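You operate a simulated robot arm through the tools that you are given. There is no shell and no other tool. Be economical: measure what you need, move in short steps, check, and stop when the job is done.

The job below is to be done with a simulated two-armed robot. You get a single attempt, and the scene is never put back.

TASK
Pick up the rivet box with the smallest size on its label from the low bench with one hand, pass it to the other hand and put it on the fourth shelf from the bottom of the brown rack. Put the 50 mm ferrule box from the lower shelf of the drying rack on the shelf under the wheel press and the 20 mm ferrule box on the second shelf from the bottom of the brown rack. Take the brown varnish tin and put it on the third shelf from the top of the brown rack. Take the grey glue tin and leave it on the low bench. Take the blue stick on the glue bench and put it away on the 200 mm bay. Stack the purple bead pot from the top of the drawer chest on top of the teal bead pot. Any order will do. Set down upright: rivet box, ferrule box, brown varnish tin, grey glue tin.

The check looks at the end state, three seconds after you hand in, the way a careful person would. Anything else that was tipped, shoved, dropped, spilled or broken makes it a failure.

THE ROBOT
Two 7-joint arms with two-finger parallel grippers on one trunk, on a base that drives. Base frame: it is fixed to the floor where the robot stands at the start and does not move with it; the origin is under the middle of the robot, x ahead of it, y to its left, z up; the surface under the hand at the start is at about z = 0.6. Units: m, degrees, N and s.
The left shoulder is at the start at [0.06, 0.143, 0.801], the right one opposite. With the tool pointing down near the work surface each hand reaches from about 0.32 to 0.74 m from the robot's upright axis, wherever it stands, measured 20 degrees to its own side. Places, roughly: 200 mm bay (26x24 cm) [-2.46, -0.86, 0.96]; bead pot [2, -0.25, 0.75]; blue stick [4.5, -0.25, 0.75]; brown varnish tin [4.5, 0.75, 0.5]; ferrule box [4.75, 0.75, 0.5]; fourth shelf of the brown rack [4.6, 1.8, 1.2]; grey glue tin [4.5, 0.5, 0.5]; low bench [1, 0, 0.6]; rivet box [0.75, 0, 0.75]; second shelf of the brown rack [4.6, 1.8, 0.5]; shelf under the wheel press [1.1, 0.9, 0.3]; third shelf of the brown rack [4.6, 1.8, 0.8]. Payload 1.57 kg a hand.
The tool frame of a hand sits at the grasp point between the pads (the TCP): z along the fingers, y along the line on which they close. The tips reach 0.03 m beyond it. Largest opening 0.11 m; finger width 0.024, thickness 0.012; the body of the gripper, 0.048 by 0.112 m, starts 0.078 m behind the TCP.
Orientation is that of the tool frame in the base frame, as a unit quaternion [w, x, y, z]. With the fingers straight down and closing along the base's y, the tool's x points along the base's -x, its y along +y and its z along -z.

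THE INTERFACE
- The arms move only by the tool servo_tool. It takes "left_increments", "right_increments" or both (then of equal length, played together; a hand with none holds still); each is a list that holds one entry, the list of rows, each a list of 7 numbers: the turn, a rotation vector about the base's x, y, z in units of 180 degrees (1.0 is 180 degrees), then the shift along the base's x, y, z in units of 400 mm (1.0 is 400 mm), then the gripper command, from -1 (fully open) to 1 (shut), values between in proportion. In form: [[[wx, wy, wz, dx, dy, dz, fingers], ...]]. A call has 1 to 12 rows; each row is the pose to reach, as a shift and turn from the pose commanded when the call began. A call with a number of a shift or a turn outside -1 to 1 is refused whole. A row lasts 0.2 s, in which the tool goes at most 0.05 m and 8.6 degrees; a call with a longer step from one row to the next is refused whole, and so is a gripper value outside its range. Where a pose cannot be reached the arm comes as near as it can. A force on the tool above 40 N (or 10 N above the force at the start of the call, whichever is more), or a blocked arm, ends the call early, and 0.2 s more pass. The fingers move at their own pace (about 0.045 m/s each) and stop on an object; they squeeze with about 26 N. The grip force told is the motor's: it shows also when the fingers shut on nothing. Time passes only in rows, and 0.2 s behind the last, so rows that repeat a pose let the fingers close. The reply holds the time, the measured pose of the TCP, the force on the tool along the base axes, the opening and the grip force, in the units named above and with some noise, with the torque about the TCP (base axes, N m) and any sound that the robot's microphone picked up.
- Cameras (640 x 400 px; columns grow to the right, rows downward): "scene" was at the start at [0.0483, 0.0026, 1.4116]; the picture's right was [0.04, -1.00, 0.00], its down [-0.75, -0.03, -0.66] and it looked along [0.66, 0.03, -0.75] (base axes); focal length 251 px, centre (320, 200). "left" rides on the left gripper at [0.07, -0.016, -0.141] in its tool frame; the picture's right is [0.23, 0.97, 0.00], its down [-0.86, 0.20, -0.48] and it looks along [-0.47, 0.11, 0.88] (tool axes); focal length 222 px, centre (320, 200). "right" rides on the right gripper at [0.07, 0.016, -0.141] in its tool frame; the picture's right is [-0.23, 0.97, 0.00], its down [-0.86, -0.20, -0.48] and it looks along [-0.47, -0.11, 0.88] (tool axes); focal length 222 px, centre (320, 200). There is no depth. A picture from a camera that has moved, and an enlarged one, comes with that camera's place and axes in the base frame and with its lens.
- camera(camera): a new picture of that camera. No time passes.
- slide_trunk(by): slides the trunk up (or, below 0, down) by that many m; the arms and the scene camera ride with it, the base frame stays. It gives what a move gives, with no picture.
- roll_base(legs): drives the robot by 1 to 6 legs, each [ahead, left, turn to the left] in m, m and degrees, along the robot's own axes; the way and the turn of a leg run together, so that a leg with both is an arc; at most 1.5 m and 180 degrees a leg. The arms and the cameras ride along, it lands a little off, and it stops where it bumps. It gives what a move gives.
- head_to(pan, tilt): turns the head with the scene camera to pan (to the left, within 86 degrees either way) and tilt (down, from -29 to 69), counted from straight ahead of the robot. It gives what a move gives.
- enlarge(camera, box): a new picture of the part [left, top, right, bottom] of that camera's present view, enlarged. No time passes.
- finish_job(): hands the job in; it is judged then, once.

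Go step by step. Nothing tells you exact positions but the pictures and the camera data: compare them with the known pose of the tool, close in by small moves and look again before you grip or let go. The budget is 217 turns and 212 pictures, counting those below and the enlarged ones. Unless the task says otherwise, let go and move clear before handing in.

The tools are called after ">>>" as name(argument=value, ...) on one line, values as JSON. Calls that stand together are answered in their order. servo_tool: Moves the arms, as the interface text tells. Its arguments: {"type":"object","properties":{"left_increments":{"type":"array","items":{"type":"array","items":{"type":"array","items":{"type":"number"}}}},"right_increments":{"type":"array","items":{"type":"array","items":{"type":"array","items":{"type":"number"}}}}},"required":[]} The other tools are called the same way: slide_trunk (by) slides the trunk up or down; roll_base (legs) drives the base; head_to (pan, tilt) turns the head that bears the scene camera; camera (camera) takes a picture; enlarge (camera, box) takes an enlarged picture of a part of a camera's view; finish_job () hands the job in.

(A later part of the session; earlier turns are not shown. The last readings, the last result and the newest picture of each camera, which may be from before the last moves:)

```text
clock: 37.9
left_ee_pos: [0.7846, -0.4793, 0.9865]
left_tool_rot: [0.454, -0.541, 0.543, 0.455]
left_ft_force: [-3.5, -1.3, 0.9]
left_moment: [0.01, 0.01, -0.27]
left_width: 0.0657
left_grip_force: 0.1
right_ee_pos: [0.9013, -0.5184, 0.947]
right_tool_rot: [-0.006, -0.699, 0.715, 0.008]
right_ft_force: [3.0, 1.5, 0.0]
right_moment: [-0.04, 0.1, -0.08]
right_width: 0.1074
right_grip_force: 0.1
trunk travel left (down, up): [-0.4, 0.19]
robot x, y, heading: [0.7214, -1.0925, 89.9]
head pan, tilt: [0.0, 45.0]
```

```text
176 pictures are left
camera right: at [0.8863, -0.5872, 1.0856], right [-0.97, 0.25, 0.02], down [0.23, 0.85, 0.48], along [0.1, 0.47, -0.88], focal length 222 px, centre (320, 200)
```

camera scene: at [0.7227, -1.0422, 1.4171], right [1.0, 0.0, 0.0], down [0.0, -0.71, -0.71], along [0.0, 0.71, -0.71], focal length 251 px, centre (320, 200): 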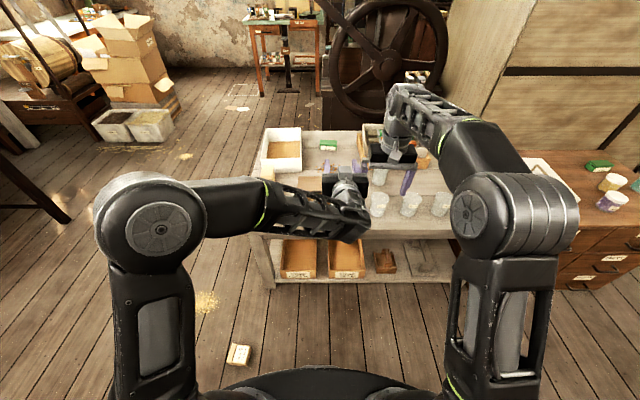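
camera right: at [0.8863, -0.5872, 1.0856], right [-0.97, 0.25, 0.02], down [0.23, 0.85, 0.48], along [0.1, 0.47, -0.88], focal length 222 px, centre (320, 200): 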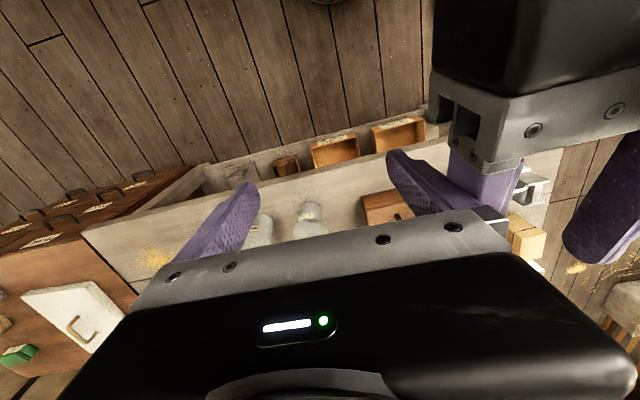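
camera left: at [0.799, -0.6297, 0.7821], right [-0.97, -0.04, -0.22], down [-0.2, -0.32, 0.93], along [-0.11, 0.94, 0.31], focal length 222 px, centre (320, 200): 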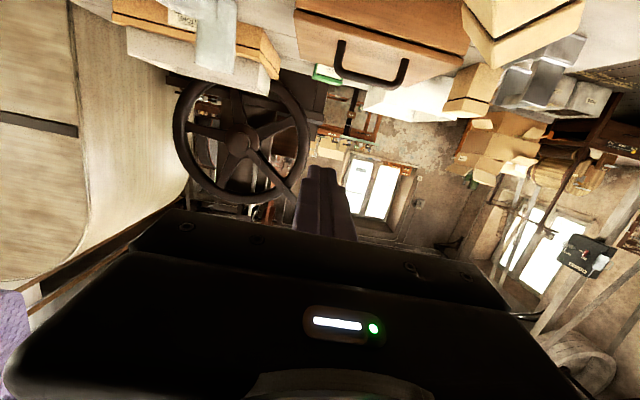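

The box has ended up on the floor at about (0.33,-0.71), and the two hands lightly touch. I separate the hands and zoom on the box.

>>> servo_tool(left_increments=[[[0, 0, 0, -0.05, 0, 0.03, -1], [0, 0, 0, -0.15, 0, 0.03, -1], [0, 0, 0, -0.27, 0, 0.03, -1], [0, 0, 0, -0.39, 0, 0.03, -1], [0, 0, 0, -0.5, 0, 0.03, -1], [0, 0, 0, -0.5, 0, 0.03, -1]]])

>>> enlarge(camera="scene", box=[190, 320, 286, 380])

>>> camera(camera="scene")

```text
clock: 39.3
left_ee_pos: [0.5842, -0.4787, 0.9979]
left_tool_rot: [0.453, -0.541, 0.543, 0.455]
left_ft_force: [0.0, 0.2, -0.6]
left_moment: [-0.03, 0.0, -0.02]
left_width: 0.1101
left_grip_force: 0.1
right_ee_pos: [0.9011, -0.5183, 0.9453]
right_tool_rot: [-0.006, -0.699, 0.715, 0.009]
right_ft_force: [-0.6, 0.0, 0.1]
right_moment: [-0.01, 0.0, 0.02]
right_width: 0.11
right_grip_force: 0.0
trunk travel left (down, up): [-0.4, 0.19]
robot x, y, heading: [0.7253, -1.0944, 89.8]
head pan, tilt: [0.0, 45.0]
```

```text
6.67 times, centred on (238, 350) of scene
camera zoom: at [0.7227, -1.0421, 1.4171], right [1.0, 0.0, 0.0], down [0.0, -0.71, -0.71], along [0.0, 0.71, -0.71], focal length 1672 px, centre (867, -800)
```

zoom: 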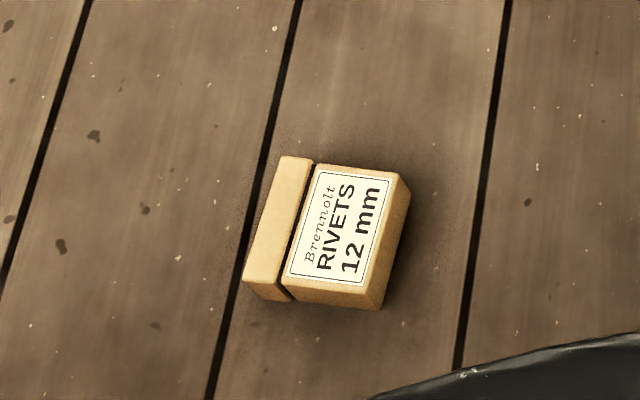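

```text
174 pictures are left
camera scene: at [0.7227, -1.0421, 1.4171], right [1.0, 0.0, 0.0], down [0.0, -0.71, -0.71], along [0.0, 0.71, -0.71], focal length 251 px, centre (320, 200)
```

scene: 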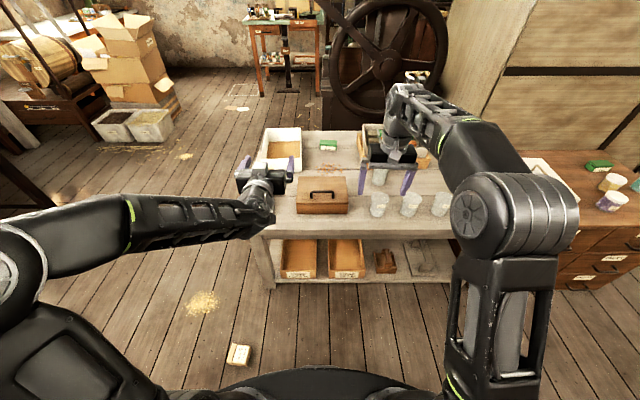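

The rivet box is intact, lying label-up on the floor at about (0.34,-0.72), bottom toward +x. I'll position the robot facing −x beside it so the right hand can pick it with the bottom toward me.

>>> roll_base(legs=[[0, -0.115, 0], [0, 0, 90]])

>>> camera(camera="scene")

```text
clock: 44.4
left_ee_pos: [0.2223, -1.2304, 0.9971]
left_tool_rot: [0.001, 0.766, -0.002, -0.642]
left_ft_force: [-0.1, -0.1, 0.7]
left_moment: [0.0, -0.01, 0.04]
left_width: 0.1099
left_grip_force: 0.0
right_ee_pos: [0.2623, -0.9144, 0.9456]
right_tool_rot: [0.011, 1.0, -0.011, -0.003]
right_ft_force: [-0.5, 0.2, 0.0]
right_moment: [-0.01, 0.01, -0.01]
right_width: 0.11
right_grip_force: 0.1
trunk travel left (down, up): [-0.4, 0.19]
robot x, y, heading: [0.839, -1.0918, 179.7]
head pan, tilt: [0.0, 45.0]
```

```text
173 pictures are left
camera scene: at [0.7864, -1.0939, 1.4171], right [0.0, 1.0, 0.0], down [0.71, 0.0, -0.71], along [-0.71, 0.0, -0.71], focal length 251 px, centre (320, 200)
```

scene: 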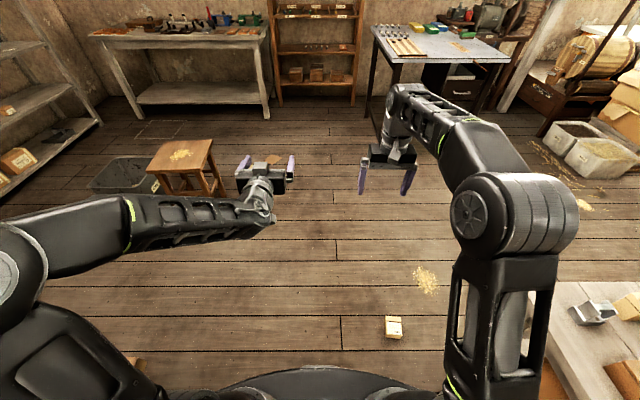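

The box is confirmed at (0.341,-0.725). I bring the right hand over it, then lower the trunk fully.

>>> servo_tool(right_increments=[[[0, 0, 0, 0.04, 0.1, 0, -1], [0, 0, 0, 0.09, 0.2, 0, -1], [0, 0, 0, 0.14, 0.3, 0, -1], [0, 0, 0, 0.19, 0.4, 0, -1], [0, 0, 0, 0.24, 0.47, 0, -1], [0, 0, 0, 0.24, 0.47, 0, -1]]])

>>> slide_trunk(by=-0.4)

>>> camera(camera="right")

>>> camera(camera="scene")

```text
clock: 45.8
left_ee_pos: [0.2229, -1.2309, 0.9984]
left_tool_rot: [0.001, 0.766, -0.002, -0.643]
left_ft_force: [0.0, 0.1, 0.6]
left_moment: [0.02, 0.03, -0.01]
left_width: 0.11
left_grip_force: 0.1
right_ee_pos: [0.3591, -0.7263, 0.9456]
right_tool_rot: [0.01, 1.0, -0.01, -0.002]
right_ft_force: [0.2, -0.6, -0.3]
right_moment: [-0.01, -0.02, 0.03]
right_width: 0.1103
right_grip_force: 0.0
trunk travel left (down, up): [-0.4, 0.19]
robot x, y, heading: [0.8389, -1.0942, 179.7]
head pan, tilt: [0.0, 45.0]
```

```text
clock: 49.6
left_ee_pos: [0.2226, -1.232, 0.5995]
left_tool_rot: [0.001, 0.766, -0.001, -0.643]
left_ft_force: [-0.2, -0.3, 1.1]
left_moment: [0.01, 0.04, -0.02]
left_width: 0.1102
left_grip_force: 0.1
right_ee_pos: [0.3605, -0.7267, 0.5464]
right_tool_rot: [0.011, 1.0, -0.011, -0.001]
right_ft_force: [0.5, 0.6, -0.8]
right_moment: [-0.01, -0.03, -0.03]
right_width: 0.1099
right_grip_force: 0.1
trunk travel left (down, up): [0.0, 0.59]
robot x, y, heading: [0.8378, -1.0969, 179.6]
head pan, tilt: [0.0, 45.0]
```

```text
172 pictures are left
camera right: at [0.4299, -0.7403, 0.6853], right [-0.25, -0.97, 0.02], down [-0.85, 0.23, 0.48], along [-0.47, 0.1, -0.88], focal length 222 px, centre (320, 200)
```

right: 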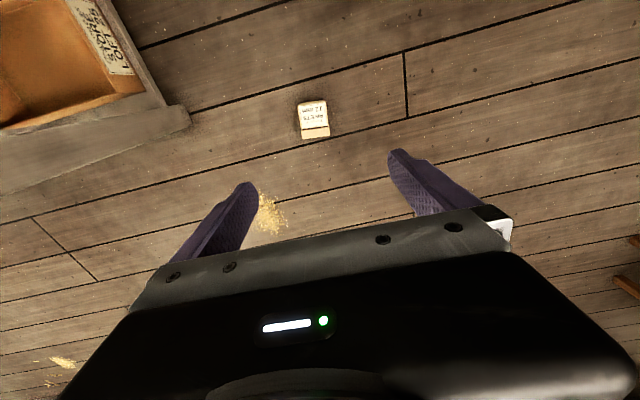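

```text
171 pictures are left
camera scene: at [0.7865, -1.0938, 1.0172], right [0.0, 1.0, 0.0], down [0.71, 0.0, -0.71], along [-0.71, 0.0, -0.71], focal length 251 px, centre (320, 200)
```

scene: 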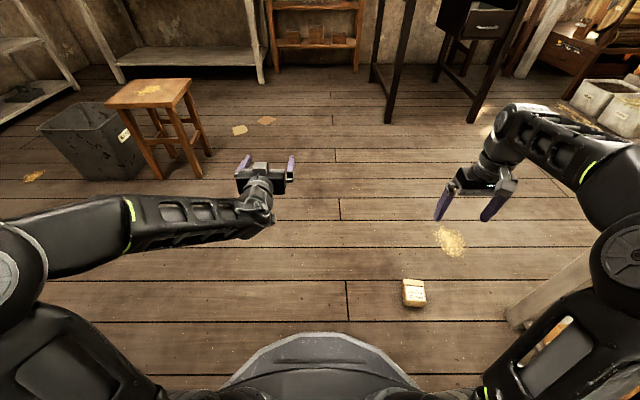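

The elbow comes close to the bench here, so I'll re-approach from the south at a 45° heading, moving away from the bench before turning.

>>> roll_base(legs=[[0, 0.22, 0], [0, 0, -45], [0.25, 0.155, 0]])

>>> camera(camera="scene")

```text
clock: 51.0
left_ee_pos: [0.2207, -1.4347, 0.5246]
left_tool_rot: [0.031, 0.808, 0.156, -0.568]
left_ft_force: [0.3, -1.7, -1.2]
left_moment: [-0.07, 0.14, -0.03]
left_width: 0.1099
left_grip_force: 0.1
right_ee_pos: [0.3617, -0.864, 0.5819]
right_tool_rot: [-0.072, 0.997, 0.005, -0.026]
right_ft_force: [-0.7, -0.6, -0.3]
right_moment: [0.07, -0.02, -0.02]
right_width: 0.1099
right_grip_force: 0.0
trunk travel left (down, up): [0.0, 0.59]
robot x, y, heading: [0.8156, -1.1939, 175.9]
head pan, tilt: [0.0, 45.0]
stopped in leg 1: the robot was blocked; the commanded pose is now the measured one
```

```text
170 pictures are left
camera scene: at [0.7752, -1.0695, 1.0283], right [0.07, 0.99, -0.12], down [0.7, -0.13, -0.7], along [-0.71, -0.03, -0.7], focal length 251 px, centre (320, 200)
```

scene: 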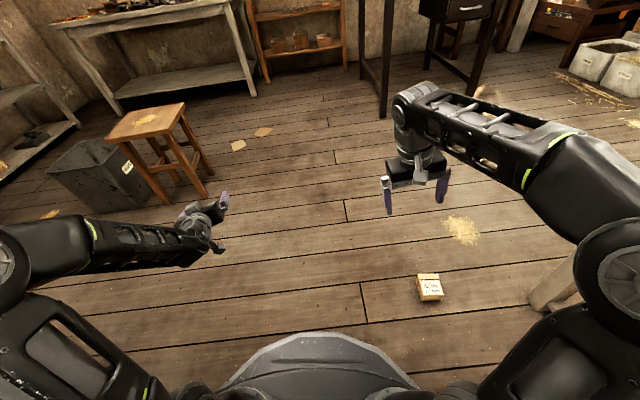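

The base was blocked on its left side and leaned a little. I look to the left to see what is there.

>>> head_to(pan=80, tilt=45)

>>> camera(camera="scene")

```text
clock: 52.5
left_ee_pos: [0.2172, -1.4292, 0.5252]
left_tool_rot: [0.029, 0.808, 0.15, -0.569]
left_ft_force: [-0.3, -0.6, 0.3]
left_moment: [0.02, 0.05, 0.0]
left_width: 0.1096
left_grip_force: 0.1
right_ee_pos: [0.3657, -0.8595, 0.5799]
right_tool_rot: [-0.072, 0.997, -0.002, -0.026]
right_ft_force: [0.5, 0.8, -0.2]
right_moment: [-0.01, 0.0, -0.05]
right_width: 0.1098
right_grip_force: 0.0
trunk travel left (down, up): [0.0, 0.59]
robot x, y, heading: [0.8123, -1.1899, 174.9]
head pan, tilt: [80.0, 45.0]
```

```text
169 pictures are left
camera scene: at [0.8374, -1.1565, 1.0362], right [-0.97, 0.26, -0.02], down [0.17, 0.6, -0.78], along [-0.19, -0.76, -0.62], focal length 251 px, centre (320, 200)
```

scene: 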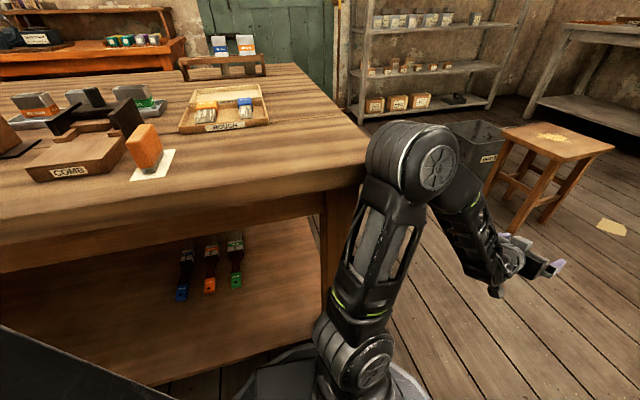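

The left elbow touched the corner of the table behind (corner about (0.59,-1.6)). I step back off it, move to the open floor and approach the box at heading 120°.

>>> roll_base(legs=[[0, -0.1, 4], [0.36, 0, 0], [0, 0.14, 0], [0, 0, -58]])

>>> head_to(pan=-15, tilt=50)

>>> camera(camera="scene")

```text
clock: 53.2
left_ee_pos: [0.1892, -1.5632, 0.3351]
left_tool_rot: [-0.012, 0.823, 0.338, -0.457]
left_ft_force: [-0.9, 1.6, -11.5]
left_moment: [-0.42, 0.9, 0.1]
left_width: 0.1101
left_grip_force: 0.0
right_ee_pos: [0.3006, -1.0009, 0.5915]
right_tool_rot: [-0.197, 0.979, -0.001, -0.059]
right_ft_force: [-0.8, -10.3, -3.0]
right_moment: [1.03, -0.12, -0.14]
right_width: 0.11
right_grip_force: 0.1
trunk travel left (down, up): [0.0, 0.59]
robot x, y, heading: [0.7813, -1.1703, 171.5]
head pan, tilt: [80.0, 45.0]
stopped in leg 1: the robot was blocked; the commanded pose is now the measured one
```

```text
clock: 55.0
left_ee_pos: [0.1949, -1.5238, 0.4083]
left_tool_rot: [-0.021, 0.812, 0.291, -0.506]
left_ft_force: [0.1, 1.2, -0.5]
left_moment: [-0.05, 0.0, -0.02]
left_width: 0.1098
left_grip_force: 0.0
right_ee_pos: [0.3316, -0.948, 0.5969]
right_tool_rot: [-0.163, 0.985, -0.013, -0.051]
right_ft_force: [0.4, 0.3, 0.2]
right_moment: [-0.02, -0.03, -0.01]
right_width: 0.11
right_grip_force: 0.1
trunk travel left (down, up): [0.0, 0.59]
robot x, y, heading: [0.7967, -1.1768, 172.2]
head pan, tilt: [-15.0, 50.0]
```

```text
168 pictures are left
camera scene: at [0.7536, -1.1515, 1.0102], right [0.39, 0.92, 0.0], down [0.71, -0.3, -0.64], along [-0.59, 0.25, -0.77], focal length 251 px, centre (320, 200)
```

scene: 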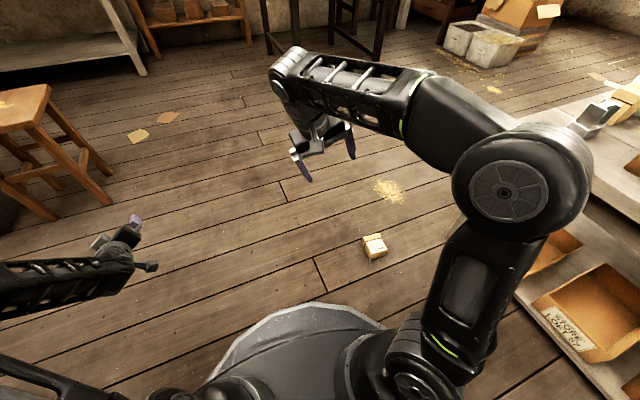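

The robot stands level but both arms were deflected. I look at both sides to see which contact blocks the base.

>>> head_to(pan=-80, tilt=50)

>>> camera(camera="scene")

>>> head_to(pan=75, tilt=55)

>>> camera(camera="scene")

```text
clock: 56.3
left_ee_pos: [0.1949, -1.5237, 0.4081]
left_tool_rot: [-0.02, 0.811, 0.292, -0.506]
left_ft_force: [0.3, -0.3, 0.2]
left_moment: [0.01, 0.03, 0.0]
left_width: 0.1101
left_grip_force: 0.0
right_ee_pos: [0.3308, -0.9494, 0.5976]
right_tool_rot: [-0.162, 0.985, -0.013, -0.05]
right_ft_force: [-0.6, -0.2, 0.0]
right_moment: [0.03, 0.01, -0.01]
right_width: 0.1099
right_grip_force: 0.0
trunk travel left (down, up): [0.0, 0.59]
robot x, y, heading: [0.7946, -1.1742, 172.2]
head pan, tilt: [-80.0, 50.0]
```

```text
167 pictures are left
camera scene: at [0.8219, -1.1045, 1.0102], right [1.0, 0.04, 0.0], down [0.03, -0.77, -0.64], along [-0.02, 0.64, -0.77], focal length 251 px, centre (320, 200)
```

scene: 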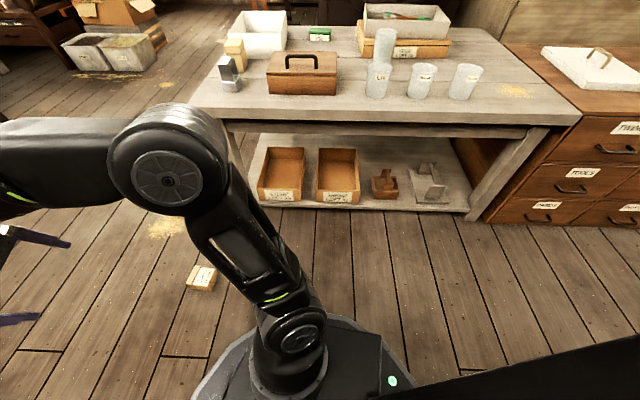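

```text
clock: 58.7
left_ee_pos: [0.1943, -1.5239, 0.4088]
left_tool_rot: [-0.02, 0.811, 0.292, -0.506]
left_ft_force: [0.2, 0.5, -0.1]
left_moment: [-0.02, -0.03, 0.0]
left_width: 0.11
left_grip_force: 0.0
right_ee_pos: [0.3314, -0.949, 0.5968]
right_tool_rot: [-0.163, 0.985, -0.012, -0.051]
right_ft_force: [-0.3, -0.1, 0.9]
right_moment: [-0.01, 0.01, -0.02]
right_width: 0.1102
right_grip_force: 0.0
trunk travel left (down, up): [0.0, 0.59]
robot x, y, heading: [0.7967, -1.1764, 172.3]
head pan, tilt: [75.0, 55.0]
```

```text
166 pictures are left
camera scene: at [0.7965, -1.2478, 1.0037], right [-0.92, 0.39, 0.0], down [0.32, 0.75, -0.57], along [-0.22, -0.53, -0.82], focal length 251 px, centre (320, 200)
```

scene: 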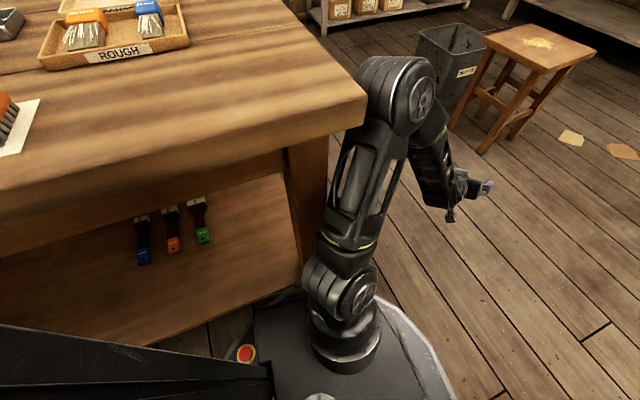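

The left elbow lies along the table's end; the right side is free. Driving straight ahead frees it, then I turn.

>>> roll_base(legs=[[0.38, 0, 0]])

>>> camera(camera="scene")

```text
clock: 61.1
left_ee_pos: [-0.178, -1.4735, 0.4089]
left_tool_rot: [-0.019, 0.811, 0.292, -0.506]
left_ft_force: [0.1, 0.3, 0.7]
left_moment: [0.02, 0.0, -0.02]
left_width: 0.1099
left_grip_force: 0.2
right_ee_pos: [-0.0424, -0.8996, 0.5965]
right_tool_rot: [-0.163, 0.985, -0.011, -0.051]
right_ft_force: [-0.7, 0.6, -0.6]
right_moment: [-0.01, 0.0, 0.0]
right_width: 0.1101
right_grip_force: 0.1
trunk travel left (down, up): [0.0, 0.59]
robot x, y, heading: [0.4218, -1.1252, 172.5]
head pan, tilt: [75.0, 55.0]
```

```text
165 pictures are left
camera scene: at [0.4225, -1.1962, 1.0037], right [-0.92, 0.39, 0.0], down [0.32, 0.76, -0.57], along [-0.22, -0.53, -0.82], focal length 251 px, centre (320, 200)
```

scene: 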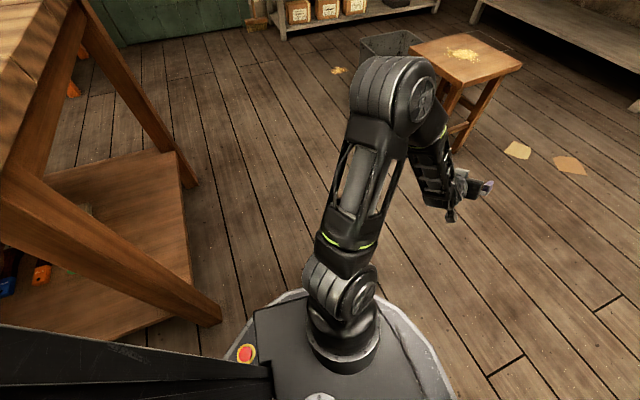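

Free again. I shift a little left and turn to heading 120°.

>>> roll_base(legs=[[0.02, 0.1, 0], [0, 0, -52]])

>>> head_to(pan=-10, tilt=55)

>>> camera(camera="scene")

```text
clock: 64.6
left_ee_pos: [-0.2552, -0.9625, 0.4082]
left_tool_rot: [-0.238, 0.858, -0.09, -0.445]
left_ft_force: [0.1, -1.1, -0.1]
left_moment: [0.03, 0.04, -0.02]
left_width: 0.1098
left_grip_force: 0.1
right_ee_pos: [0.2793, -0.7163, 0.5974]
right_tool_rot: [-0.168, 0.88, -0.443, 0.026]
right_ft_force: [0.0, 0.2, 0.5]
right_moment: [0.01, 0.01, -0.03]
right_width: 0.1096
right_grip_force: 0.0
trunk travel left (down, up): [0.0, 0.59]
robot x, y, heading: [0.3871, -1.2209, 120.1]
head pan, tilt: [75.0, 55.0]
```

```text
clock: 66.2
left_ee_pos: [-0.256, -0.964, 0.4086]
left_tool_rot: [-0.239, 0.858, -0.091, -0.446]
left_ft_force: [-1.0, 0.3, -0.3]
left_moment: [-0.05, -0.02, -0.01]
left_width: 0.1102
left_grip_force: 0.1
right_ee_pos: [0.2806, -0.7153, 0.5975]
right_tool_rot: [-0.169, 0.88, -0.442, 0.024]
right_ft_force: [0.7, 0.0, 0.3]
right_moment: [0.0, -0.01, 0.03]
right_width: 0.1101
right_grip_force: 0.0
trunk travel left (down, up): [0.0, 0.59]
robot x, y, heading: [0.3861, -1.2234, 120.1]
head pan, tilt: [-10.0, 55.0]
```

```text
164 pictures are left
camera scene: at [0.3778, -1.18, 1.0037], right [0.94, 0.35, 0.0], down [0.28, -0.77, -0.57], along [-0.2, 0.54, -0.82], focal length 251 px, centre (320, 200)
```

scene: 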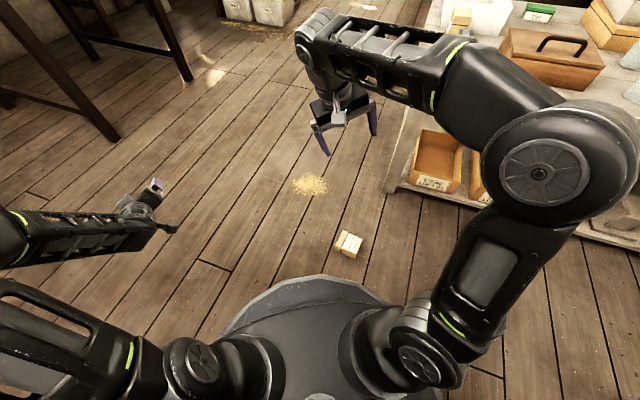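

The box is at about (0.337,-0.724). I turn the right hand to point straight down with its frame aligned to the box and lower it to z≈0.35.

>>> servo_tool(right_increments=[[[-0.014, 0.0026, 0.033, 0.024, -0.003, -0.07, -1], [-0.028, 0.005, 0.066, 0.048, -0.006, -0.14, -1], [-0.042, 0.0077, 0.1, 0.073, -0.009, -0.21, -1], [-0.056, 0.01, 0.133, 0.097, -0.012, -0.28, -1], [-0.069, 0.0128, 0.166, 0.121, -0.016, -0.35, -1], [-0.083, 0.015, 0.2, 0.145, -0.02, -0.43, -1], [-0.097, 0.018, 0.233, 0.17, -0.022, -0.52, -1], [-0.111, 0.0205, 0.266, 0.1935, -0.025, -0.62, -1], [-0.111, 0.0205, 0.266, 0.1935, -0.025, -0.62, -1]]])

>>> camera(camera="right")

>>> camera(camera="scene")

```text
clock: 68.2
left_ee_pos: [-0.2567, -0.9624, 0.4078]
left_tool_rot: [-0.239, 0.858, -0.091, -0.445]
left_ft_force: [0.7, -0.2, -0.8]
left_moment: [0.02, -0.04, 0.03]
left_width: 0.11
left_grip_force: 0.1
right_ee_pos: [0.3579, -0.7275, 0.348]
right_tool_rot: [0.0, 0.999, -0.042, 0.002]
right_ft_force: [0.5, -1.0, 0.4]
right_moment: [-0.02, 0.03, -0.02]
right_width: 0.1099
right_grip_force: 0.1
trunk travel left (down, up): [0.0, 0.59]
robot x, y, heading: [0.3841, -1.2206, 120.1]
head pan, tilt: [-10.0, 55.0]
```

```text
163 pictures are left
camera right: at [0.4245, -0.7479, 0.4885], right [-0.31, -0.95, 0.0], down [-0.84, 0.27, 0.48], along [-0.45, 0.15, -0.88], focal length 222 px, centre (320, 200)
```

right: 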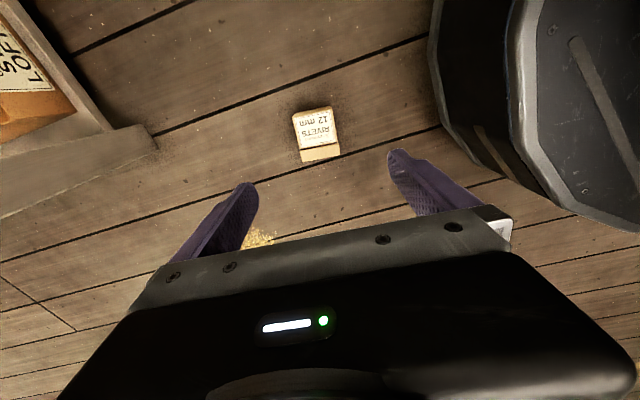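

```text
162 pictures are left
camera scene: at [0.3779, -1.18, 1.0037], right [0.94, 0.34, 0.0], down [0.28, -0.77, -0.57], along [-0.2, 0.54, -0.82], focal length 251 px, centre (320, 200)
```

scene: 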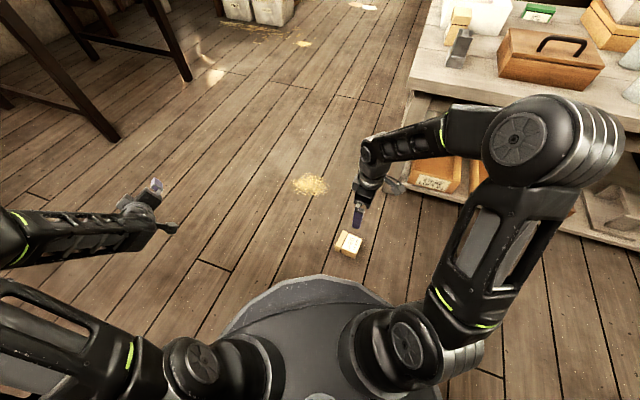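

The box centre is about (0.341,-0.714) with −9° yaw. I correct the yaw and lower to z≈0.12, then check again.

>>> servo_tool(right_increments=[[[0, 0, -0.012, 0.003, 0.01, -0.12, -1], [0, 0, -0.025, 0.006, 0.02, -0.24, -1], [0, 0, -0.025, 0.006, 0.02, -0.36, -1], [0, 0, -0.025, 0.006, 0.02, -0.48, -1], [0, 0, -0.025, 0.006, 0.02, -0.57, -1], [0, 0, -0.025, 0.006, 0.02, -0.57, -1]]])

>>> camera(camera="right")

```text
clock: 69.6
left_ee_pos: [-0.2551, -0.9624, 0.4075]
left_tool_rot: [-0.239, 0.858, -0.091, -0.445]
left_ft_force: [0.2, 0.0, 0.7]
left_moment: [-0.02, 0.02, 0.0]
left_width: 0.1099
left_grip_force: 0.1
right_ee_pos: [0.3598, -0.7187, 0.1203]
right_tool_rot: [0.0, 0.997, -0.083, 0.003]
right_ft_force: [-0.5, 0.1, 1.1]
right_moment: [-0.01, 0.01, -0.01]
right_width: 0.1099
right_grip_force: 0.1
trunk travel left (down, up): [0.0, 0.59]
robot x, y, heading: [0.389, -1.22, 120.0]
head pan, tilt: [-10.0, 55.0]
```

```text
161 pictures are left
camera right: at [0.4249, -0.7451, 0.2607], right [-0.38, -0.92, 0.0], down [-0.81, 0.34, 0.48], along [-0.44, 0.18, -0.88], focal length 222 px, centre (320, 200)
```

right: 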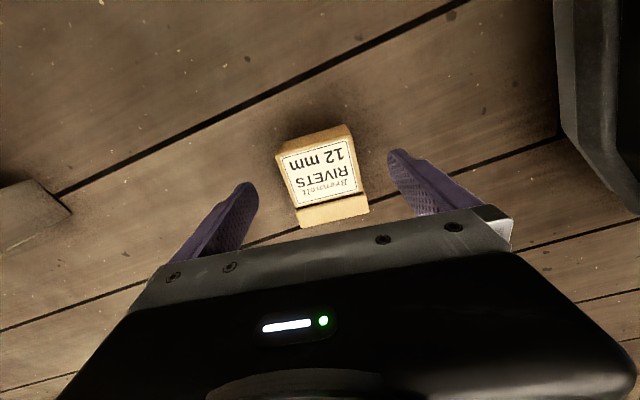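

Centred within a few mm. I descend to z≈0.04 and close.

>>> servo_tool(right_increments=[[[0, 0, 0, -0.007, 0.003, -0.08, -1], [0, 0, 0, -0.007, 0.003, -0.15, -1], [0, 0, 0, -0.007, 0.003, -0.2, -1], [0, 0, 0, -0.007, 0.003, -0.2, -1], [0, 0, 0, -0.007, 0.003, -0.2, 1], [0, 0, 0, -0.007, 0.003, -0.2, 1], [0, 0, 0, -0.007, 0.003, -0.2, 1], [0, 0, 0, -0.007, 0.003, -0.2, 1], [0, 0, 0, -0.007, 0.003, -0.1, 1], [0, 0, 0, -0.007, 0.003, 0.0, 1]]])

>>> camera(camera="right")

```text
clock: 71.8
left_ee_pos: [-0.2561, -0.9627, 0.4077]
left_tool_rot: [-0.239, 0.858, -0.091, -0.446]
left_ft_force: [-0.2, 0.0, 0.1]
left_moment: [0.05, 0.01, 0.01]
left_width: 0.11
left_grip_force: 0.1
right_ee_pos: [0.3578, -0.7165, 0.1202]
right_tool_rot: [0.001, 0.997, -0.083, 0.003]
right_ft_force: [0.2, -0.2, -3.7]
right_moment: [0.06, -0.09, -0.02]
right_width: 0.081
right_grip_force: 25.5
trunk travel left (down, up): [0.0, 0.59]
robot x, y, heading: [0.3844, -1.2252, 120.3]
head pan, tilt: [-10.0, 55.0]
```

```text
160 pictures are left
camera right: at [0.4224, -0.743, 0.2606], right [-0.38, -0.92, 0.0], down [-0.81, 0.34, 0.47], along [-0.44, 0.18, -0.88], focal length 222 px, centre (320, 200)
```

right: 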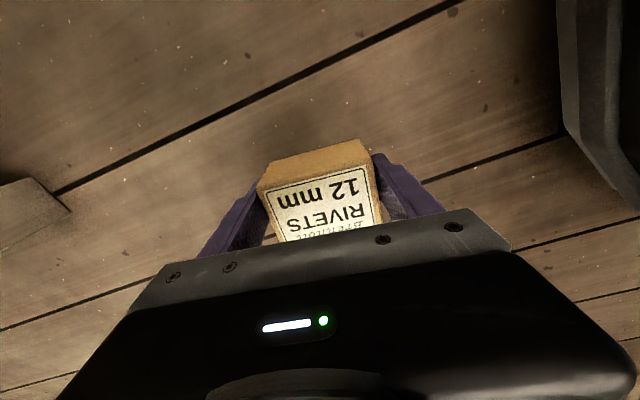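

Held again. I raise the trunk by 0.4 m.

>>> slide_trunk(by=0.4)

>>> servo_tool(right_increments=[[[0, 0, -0.04, 0, 0, 0.1, 1], [0, 0, -0.08, 0, 0, 0.2, 1], [0, 0, -0.12, 0, 0, 0.3, 1], [0, 0, -0.16, 0, 0, 0.4, 1], [0, 0, -0.2, 0, 0, 0.5, 1], [0, 0, -0.24, 0, 0, 0.6, 1], [0, 0, -0.2806, 0, 0, 0.7, 1], [0, 0, -0.2806, 0, 0, 0.8, 1], [0, 0, -0.2806, 0, 0, 0.9, 1], [0, 0, -0.2806, 0, 0, 0.9, 1]]])

>>> head_to(pan=0, tilt=45)

>>> camera(camera="scene")

```text
clock: 75.6
left_ee_pos: [-0.256, -0.9635, 0.8077]
left_tool_rot: [-0.239, 0.858, -0.091, -0.446]
left_ft_force: [0.3, 0.2, -0.3]
left_moment: [0.02, 0.01, -0.01]
left_width: 0.11
left_grip_force: 0.0
right_ee_pos: [0.3577, -0.7165, 0.5208]
right_tool_rot: [0.002, 0.997, -0.083, 0.002]
right_ft_force: [-0.5, 1.0, -4.1]
right_moment: [0.01, -0.11, 0.0]
right_width: 0.0808
right_grip_force: 26.0
trunk travel left (down, up): [-0.4, 0.19]
robot x, y, heading: [0.3873, -1.2199, 120.0]
head pan, tilt: [-10.0, 55.0]
```

```text
clock: 77.8
left_ee_pos: [-0.2542, -0.963, 0.8084]
left_tool_rot: [-0.239, 0.858, -0.092, -0.446]
left_ft_force: [-0.6, -0.1, -0.4]
left_moment: [0.01, 0.0, -0.03]
left_width: 0.1103
left_grip_force: 0.0
right_ee_pos: [0.3565, -0.7161, 0.8809]
right_tool_rot: [0.002, 0.866, -0.5, 0.001]
right_ft_force: [0.2, -0.2, -3.9]
right_moment: [-0.08, -0.03, -0.04]
right_width: 0.0808
right_grip_force: 25.5
trunk travel left (down, up): [-0.4, 0.19]
robot x, y, heading: [0.3864, -1.2258, 120.0]
head pan, tilt: [-10.0, 55.0]
```

```text
clock: 78.5
left_ee_pos: [-0.2557, -0.9631, 0.8078]
left_tool_rot: [-0.239, 0.858, -0.091, -0.446]
left_ft_force: [-1.3, 0.4, -0.2]
left_moment: [0.02, 0.03, -0.02]
left_width: 0.1103
left_grip_force: 0.1
right_ee_pos: [0.3562, -0.7164, 0.8797]
right_tool_rot: [0.002, 0.866, -0.5, 0.001]
right_ft_force: [-0.6, -0.6, -4.6]
right_moment: [-0.07, -0.03, 0.01]
right_width: 0.0807
right_grip_force: 26.1
trunk travel left (down, up): [-0.4, 0.19]
robot x, y, heading: [0.3848, -1.2232, 120.2]
head pan, tilt: [0.0, 45.0]
```

```text
159 pictures are left
camera scene: at [0.3619, -1.177, 1.4171], right [0.86, 0.5, 0.0], down [0.36, -0.61, -0.71], along [-0.35, 0.61, -0.71], focal length 251 px, centre (320, 200)
```

scene: 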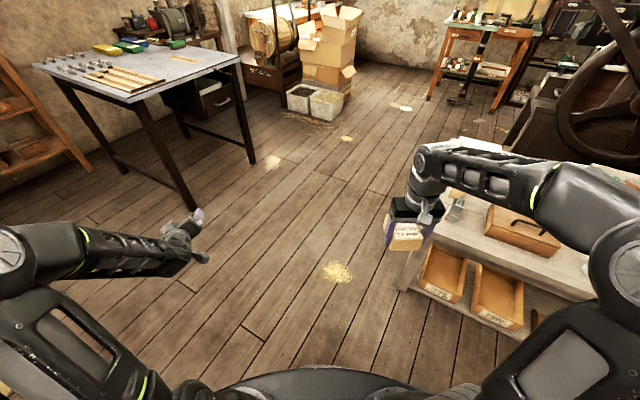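

Now I turn to heading 90° with open floor around for a proper hand-over.

>>> roll_base(legs=[[0, 0.25, 0], [0, 0, -30]])

```text
clock: 81.9
left_ee_pos: [-0.2512, -0.7987, 0.8081]
left_tool_rot: [-0.347, 0.804, -0.313, -0.367]
left_ft_force: [-0.4, -0.5, 1.3]
left_moment: [-0.07, 0.01, -0.02]
left_width: 0.1103
left_grip_force: 0.1
right_ee_pos: [0.4009, -0.8955, 0.8799]
right_tool_rot: [-0.002, -0.704, 0.71, 0.0]
right_ft_force: [-0.4, -0.4, -4.8]
right_moment: [-0.09, 0.0, -0.01]
right_width: 0.0804
right_grip_force: 26.0
trunk travel left (down, up): [-0.4, 0.19]
robot x, y, heading: [0.1728, -1.3492, 89.7]
head pan, tilt: [0.0, 45.0]
```

I rotate both hands toward each other (first half).

>>> servo_tool(right_increments=[[[0.025, 0.025, 0.025, 0, 0.01, 0.02, 1], [0.05, 0.05, 0.05, 0, 0.02, 0.04, 1], [0.075, 0.075, 0.075, 0, 0.03, 0.06, 1], [0.1, 0.1, 0.1, 0, 0.04, 0.08, 1], [0.12, 0.12, 0.12, 0, 0.05, 0.1, 1], [0.145, 0.145, 0.145, 0, 0.06, 0.12, 1], [0.17, 0.17, 0.17, 0, 0.06, 0.14, 1], [0.1925, 0.1925, 0.1925, 0, 0.06, 0.16, 1]]], left_increments=[[[0.015, 0.001, -0.04, 0.03, -0.02, 0.04, -1], [0.03, 0.002, -0.08, 0.06, -0.04, 0.08, -1], [0.045, 0.004, -0.12, 0.09, -0.06, 0.12, -1], [0.06, 0.005, -0.16, 0.12, -0.08, 0.16, -1], [0.075, 0.006, -0.2, 0.15, -0.1, 0.2, -1], [0.09, 0.007, -0.243, 0.18, -0.12, 0.24, -1], [0.105, 0.009, -0.284, 0.21, -0.14, 0.28, -1], [0.12, 0.01, -0.3245, 0.25, -0.16, 0.33, -1]]])

>>> camera(camera="scene")

```text
clock: 83.9
left_ee_pos: [-0.0294, -0.8866, 1.1408]
left_tool_rot: [0.665, -0.251, 0.644, 0.283]
left_ft_force: [-1.0, -1.0, -0.4]
left_moment: [-0.01, 0.05, 0.08]
left_width: 0.11
left_grip_force: 0.1
left hand out of reach, approached as far as the arm can: row 1, 2, 3, 4, 5, 6, 7
right_ee_pos: [0.4007, -0.8718, 0.9446]
right_tool_rot: [0.001, 0.816, -0.41, -0.407]
right_ft_force: [-0.1, -0.9, -4.0]
right_moment: [-0.02, -0.08, -0.01]
right_width: 0.0804
right_grip_force: 26.2
trunk travel left (down, up): [-0.4, 0.19]
robot x, y, heading: [0.1756, -1.3444, 89.8]
head pan, tilt: [0.0, 45.0]
stopped in row 8 (left hand): the arm was blocked; the commanded pose is now the measured one
```

```text
158 pictures are left
camera scene: at [0.1719, -1.2979, 1.4172], right [1.0, 0.0, 0.0], down [0.0, -0.71, -0.71], along [0.0, 0.71, -0.71], focal length 251 px, centre (320, 200)
```

scene: 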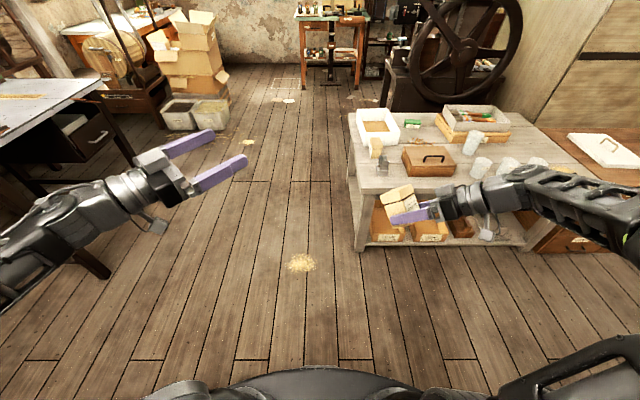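

Right hand is going well; the left is nearly oriented. I finish both rotations and bring the left hand down level.

>>> servo_tool(right_increments=[[[0.025, 0.025, 0.025, 0, 0, 0, 1], [0.05, 0.05, 0.05, 0, 0, 0, 1], [0.075, 0.075, 0.075, 0, 0, 0, 1], [0.1, 0.1, 0.1, 0, 0, 0, 1], [0.12, 0.12, 0.12, 0, 0, 0, 1], [0.145, 0.145, 0.145, 0, 0, 0, 1], [0.17, 0.17, 0.17, 0, 0, 0, 1], [0.1925, 0.1925, 0.1925, 0, 0, 0, 1], [0.1925, 0.1925, 0.1925, 0, 0, 0, 1]]], left_increments=[[[-0.002, 0.001, -0.035, 0, 0.01, -0.06, -1], [-0.004, 0.003, -0.07, 0, 0.02, -0.12, -1], [-0.006, 0.004, -0.105, 0, 0.03, -0.18, -1], [-0.009, 0.006, -0.14, 0, 0.04, -0.24, -1], [-0.011, 0.007, -0.175, 0, 0.05, -0.3, -1], [-0.013, 0.009, -0.21, 0, 0.06, -0.36, -1], [-0.015, 0.01, -0.2465, 0, 0.07, -0.42, -1], [-0.015, 0.01, -0.2465, 0, 0.07, -0.47, -1], [-0.015, 0.01, -0.2465, 0, 0.07, -0.47, -1]]])

>>> camera(camera="scene")

>>> camera(camera="left")

```text
clock: 85.9
left_ee_pos: [-0.0278, -0.857, 0.9518]
left_tool_rot: [0.706, -0.001, 0.708, -0.002]
left_ft_force: [-0.8, 1.1, -0.1]
left_moment: [0.02, 0.0, 0.02]
left_width: 0.11
left_grip_force: 0.1
right_ee_pos: [0.4014, -0.871, 0.9434]
right_tool_rot: [0.001, 0.709, -0.003, -0.706]
right_ft_force: [0.6, 0.6, -4.2]
right_moment: [-0.02, -0.05, -0.02]
right_width: 0.0804
right_grip_force: 25.6
trunk travel left (down, up): [-0.4, 0.19]
robot x, y, heading: [0.1766, -1.3475, 89.6]
head pan, tilt: [0.0, 45.0]
```

```text
157 pictures are left
camera scene: at [0.1727, -1.2951, 1.4172], right [1.0, 0.0, 0.0], down [0.0, -0.71, -0.71], along [0.0, 0.71, -0.71], focal length 251 px, centre (320, 200)
```

scene: 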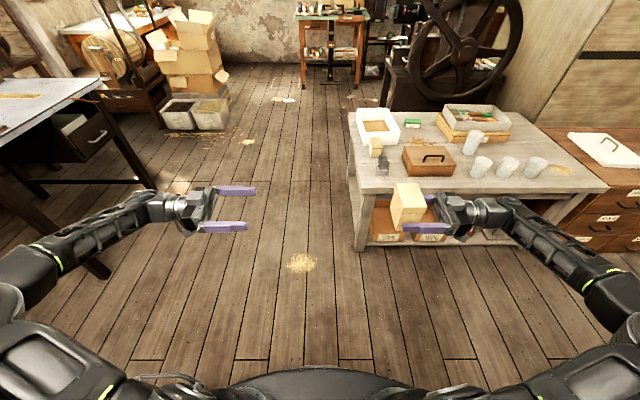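

```text
156 pictures are left
camera left: at [-0.1706, -0.8725, 0.882], right [0.0, 0.97, -0.23], down [-0.48, 0.2, 0.86], along [0.88, 0.11, 0.46], focal length 222 px, centre (320, 200)
```

left: 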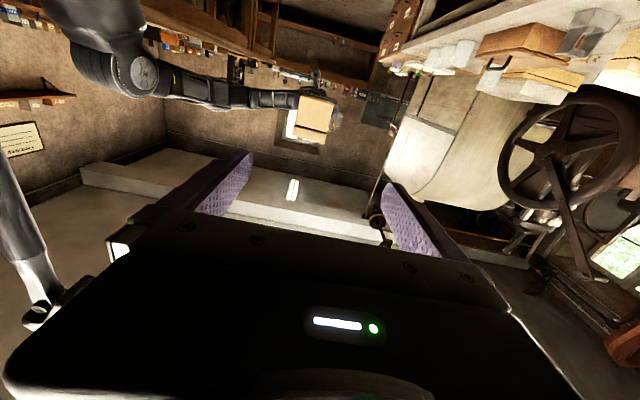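

Both hands face each other with the box upright. I bring the right hand to the middle and the left to a pre-grasp at the upper band of the box.

>>> servo_tool(right_increments=[[[0, 0, 0, -0.08, 0, 0, 1], [0, 0, 0, -0.16, 0, 0, 1], [0, 0, 0, -0.24, 0, 0, 1], [0, 0, 0, -0.32, 0, 0, 1], [0, 0, 0, -0.375, 0, 0, 1], [0, 0, 0, -0.375, 0, 0, 1]]], left_increments=[[[0, 0, 0, 0.07, -0.007, 0.016, -1], [0, 0, 0, 0.14, -0.014, 0.032, -1], [0, 0, 0, 0.21, -0.021, 0.048, -1], [0, 0, 0, 0.28, -0.028, 0.064, -1], [0, 0, 0, 0.3, -0.035, 0.078, -1], [0, 0, 0, 0.3, -0.035, 0.078, -1]]])

>>> camera(camera="left")

>>> enlarge(camera="scene", box=[230, 150, 430, 275])

```text
clock: 87.3
left_ee_pos: [0.0922, -0.8708, 0.9823]
left_tool_rot: [0.706, -0.001, 0.708, 0.0]
left_ft_force: [-0.1, 0.2, -0.3]
left_moment: [0.0, -0.04, 0.01]
left_width: 0.1101
left_grip_force: 0.0
right_ee_pos: [0.251, -0.8717, 0.9431]
right_tool_rot: [0.002, 0.708, -0.002, -0.706]
right_ft_force: [-0.2, 0.2, -3.5]
right_moment: [0.0, -0.06, -0.01]
right_width: 0.0806
right_grip_force: 26.3
trunk travel left (down, up): [-0.4, 0.19]
robot x, y, heading: [0.1729, -1.3445, 90.0]
head pan, tilt: [0.0, 45.0]
```

```text
155 pictures are left
camera left: at [-0.0503, -0.8864, 0.913], right [0.0, 0.97, -0.23], down [-0.48, 0.2, 0.86], along [0.88, 0.11, 0.46], focal length 222 px, centre (320, 200)
```

left: 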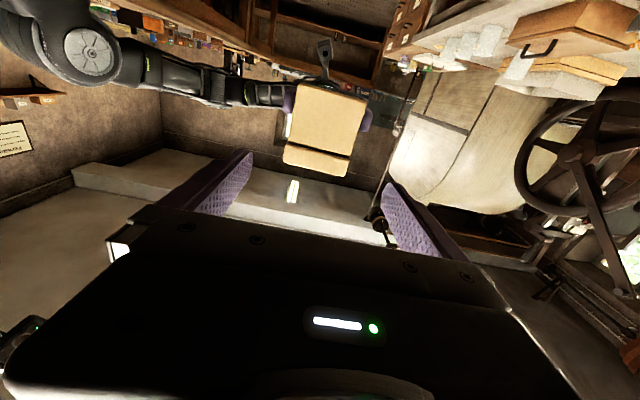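

```text
3.20 times, centred on (330, 212) of scene
camera zoom: at [0.1726, -1.2951, 1.4171], right [1.0, 0.0, 0.0], down [0.0, -0.71, -0.71], along [0.0, 0.71, -0.71], focal length 802 px, centre (288, 160)
```

zoom: 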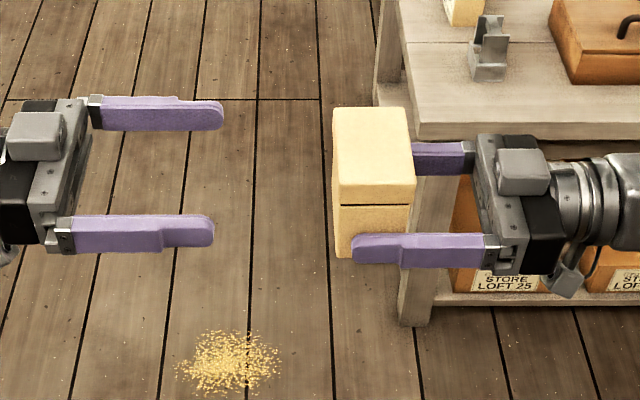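

Alignment is good. I advance the left hand 14 cm onto the upper band, then close it.

>>> servo_tool(left_increments=[[[0, 0, 0, 0.1, 0, 0, -1], [0, 0, 0, 0.19, 0, 0, -1], [0, 0, 0, 0.27, -0.002, 0, -1], [0, 0, 0, 0.355, -0.002, 0, -1], [0, 0, 0, 0.355, -0.002, 0, -1], [0, 0, 0, 0.355, -0.002, 0, 1], [0, 0, 0, 0.355, -0.002, 0, 1], [0, 0, 0, 0.355, -0.002, 0, 1], [0, 0, 0, 0.355, -0.002, 0, 1], [0, 0, 0, 0.355, -0.002, 0, 1]]])

>>> enlarge(camera="scene", box=[230, 150, 430, 275])

```text
clock: 89.5
left_ee_pos: [0.2334, -0.8718, 0.983]
left_tool_rot: [0.706, -0.001, 0.708, -0.001]
left_ft_force: [4.8, 8.5, 0.6]
left_moment: [0.13, -0.04, 0.53]
left_width: 0.08
left_grip_force: 26.4
right_ee_pos: [0.2506, -0.87, 0.9435]
right_tool_rot: [0.004, 0.708, 0.001, -0.706]
right_ft_force: [-4.3, -8.8, -4.1]
right_moment: [0.17, -0.21, -0.37]
right_width: 0.0801
right_grip_force: 26.4
trunk travel left (down, up): [-0.4, 0.19]
robot x, y, heading: [0.172, -1.3452, 89.5]
head pan, tilt: [0.0, 45.0]
```

```text
3.20 times, centred on (330, 212) of scene
camera zoom: at [0.1727, -1.2951, 1.4171], right [1.0, 0.0, 0.0], down [0.0, -0.71, -0.71], along [0.0, 0.71, -0.71], focal length 802 px, centre (288, 160)
```

zoom: 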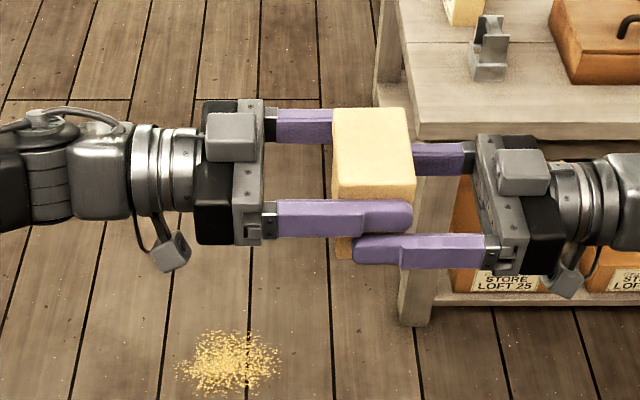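

Both hands hold the box. I open the right hand in place and then withdraw it to the right.

>>> servo_tool(right_increments=[[[0, 0, 0, 0, 0, 0, -1], [0, 0, 0, 0, 0, 0, -1], [0, 0, 0, 0, 0, 0, -1], [0, 0, 0, 0.05, 0, 0, -1], [0, 0, 0, 0.12, 0, 0, -1], [0, 0, 0, 0.2, 0, 0, -1], [0, 0, 0, 0.3, 0, 0, -1], [0, 0, 0, 0.35, 0, 0, -1]]])

>>> enlarge(camera="scene", box=[230, 150, 430, 275])

```text
clock: 91.3
left_ee_pos: [0.2327, -0.8722, 0.983]
left_tool_rot: [0.706, -0.001, 0.708, 0.0]
left_ft_force: [-0.7, 0.4, -0.1]
left_moment: [-0.02, 0.01, 0.02]
left_width: 0.08
left_grip_force: 25.8
right_ee_pos: [0.392, -0.8704, 0.9435]
right_tool_rot: [0.003, 0.708, -0.001, -0.706]
right_ft_force: [0.1, -0.4, 0.5]
right_moment: [0.0, 0.01, -0.02]
right_width: 0.1099
right_grip_force: 0.1
trunk travel left (down, up): [-0.4, 0.19]
robot x, y, heading: [0.1709, -1.3472, 89.5]
head pan, tilt: [0.0, 45.0]
```

```text
3.20 times, centred on (330, 212) of scene
camera zoom: at [0.1728, -1.2951, 1.4171], right [1.0, 0.0, 0.0], down [0.0, -0.71, -0.71], along [0.0, 0.71, -0.71], focal length 802 px, centre (288, 160)
```

zoom: 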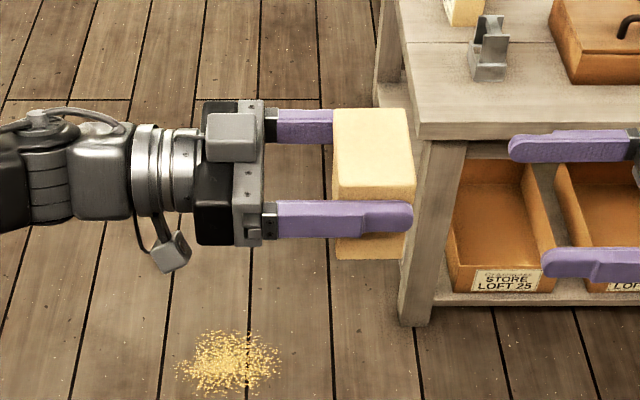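

The left seems to hold the box, though it reads no weight. I hold still briefly and check it before moving.

>>> servo_tool(left_increments=[[[0, 0, 0, 0, 0, 0.02, 1], [0, 0, 0, 0, 0, 0.04, 1]]])

>>> enlarge(camera="scene", box=[230, 150, 430, 275])

```text
clock: 91.9
left_ee_pos: [0.2328, -0.872, 0.9989]
left_tool_rot: [0.706, -0.001, 0.708, -0.002]
left_ft_force: [1.1, 1.0, -4.3]
left_moment: [-0.02, 0.02, 0.0]
left_width: 0.08
left_grip_force: 25.7
right_ee_pos: [0.3906, -0.8687, 0.9432]
right_tool_rot: [0.003, 0.708, -0.001, -0.706]
right_ft_force: [0.0, 0.7, 0.2]
right_moment: [-0.01, -0.01, -0.03]
right_width: 0.1101
right_grip_force: 0.1
trunk travel left (down, up): [-0.4, 0.19]
robot x, y, heading: [0.1727, -1.3485, 89.8]
head pan, tilt: [0.0, 45.0]
```

```text
3.20 times, centred on (330, 212) of scene
camera zoom: at [0.1727, -1.2951, 1.4171], right [1.0, 0.0, 0.0], down [0.0, -0.71, -0.71], along [0.0, 0.71, -0.71], focal length 802 px, centre (288, 160)
```

zoom: 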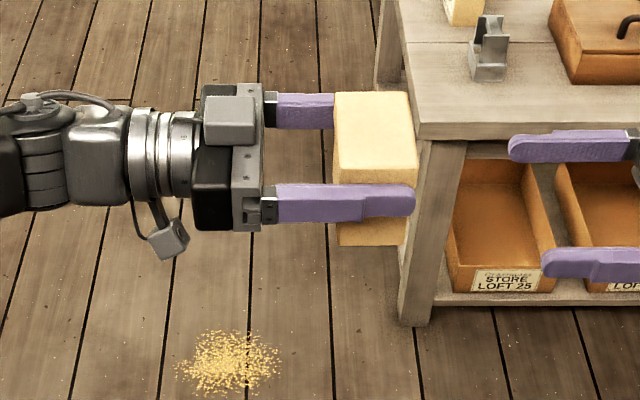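

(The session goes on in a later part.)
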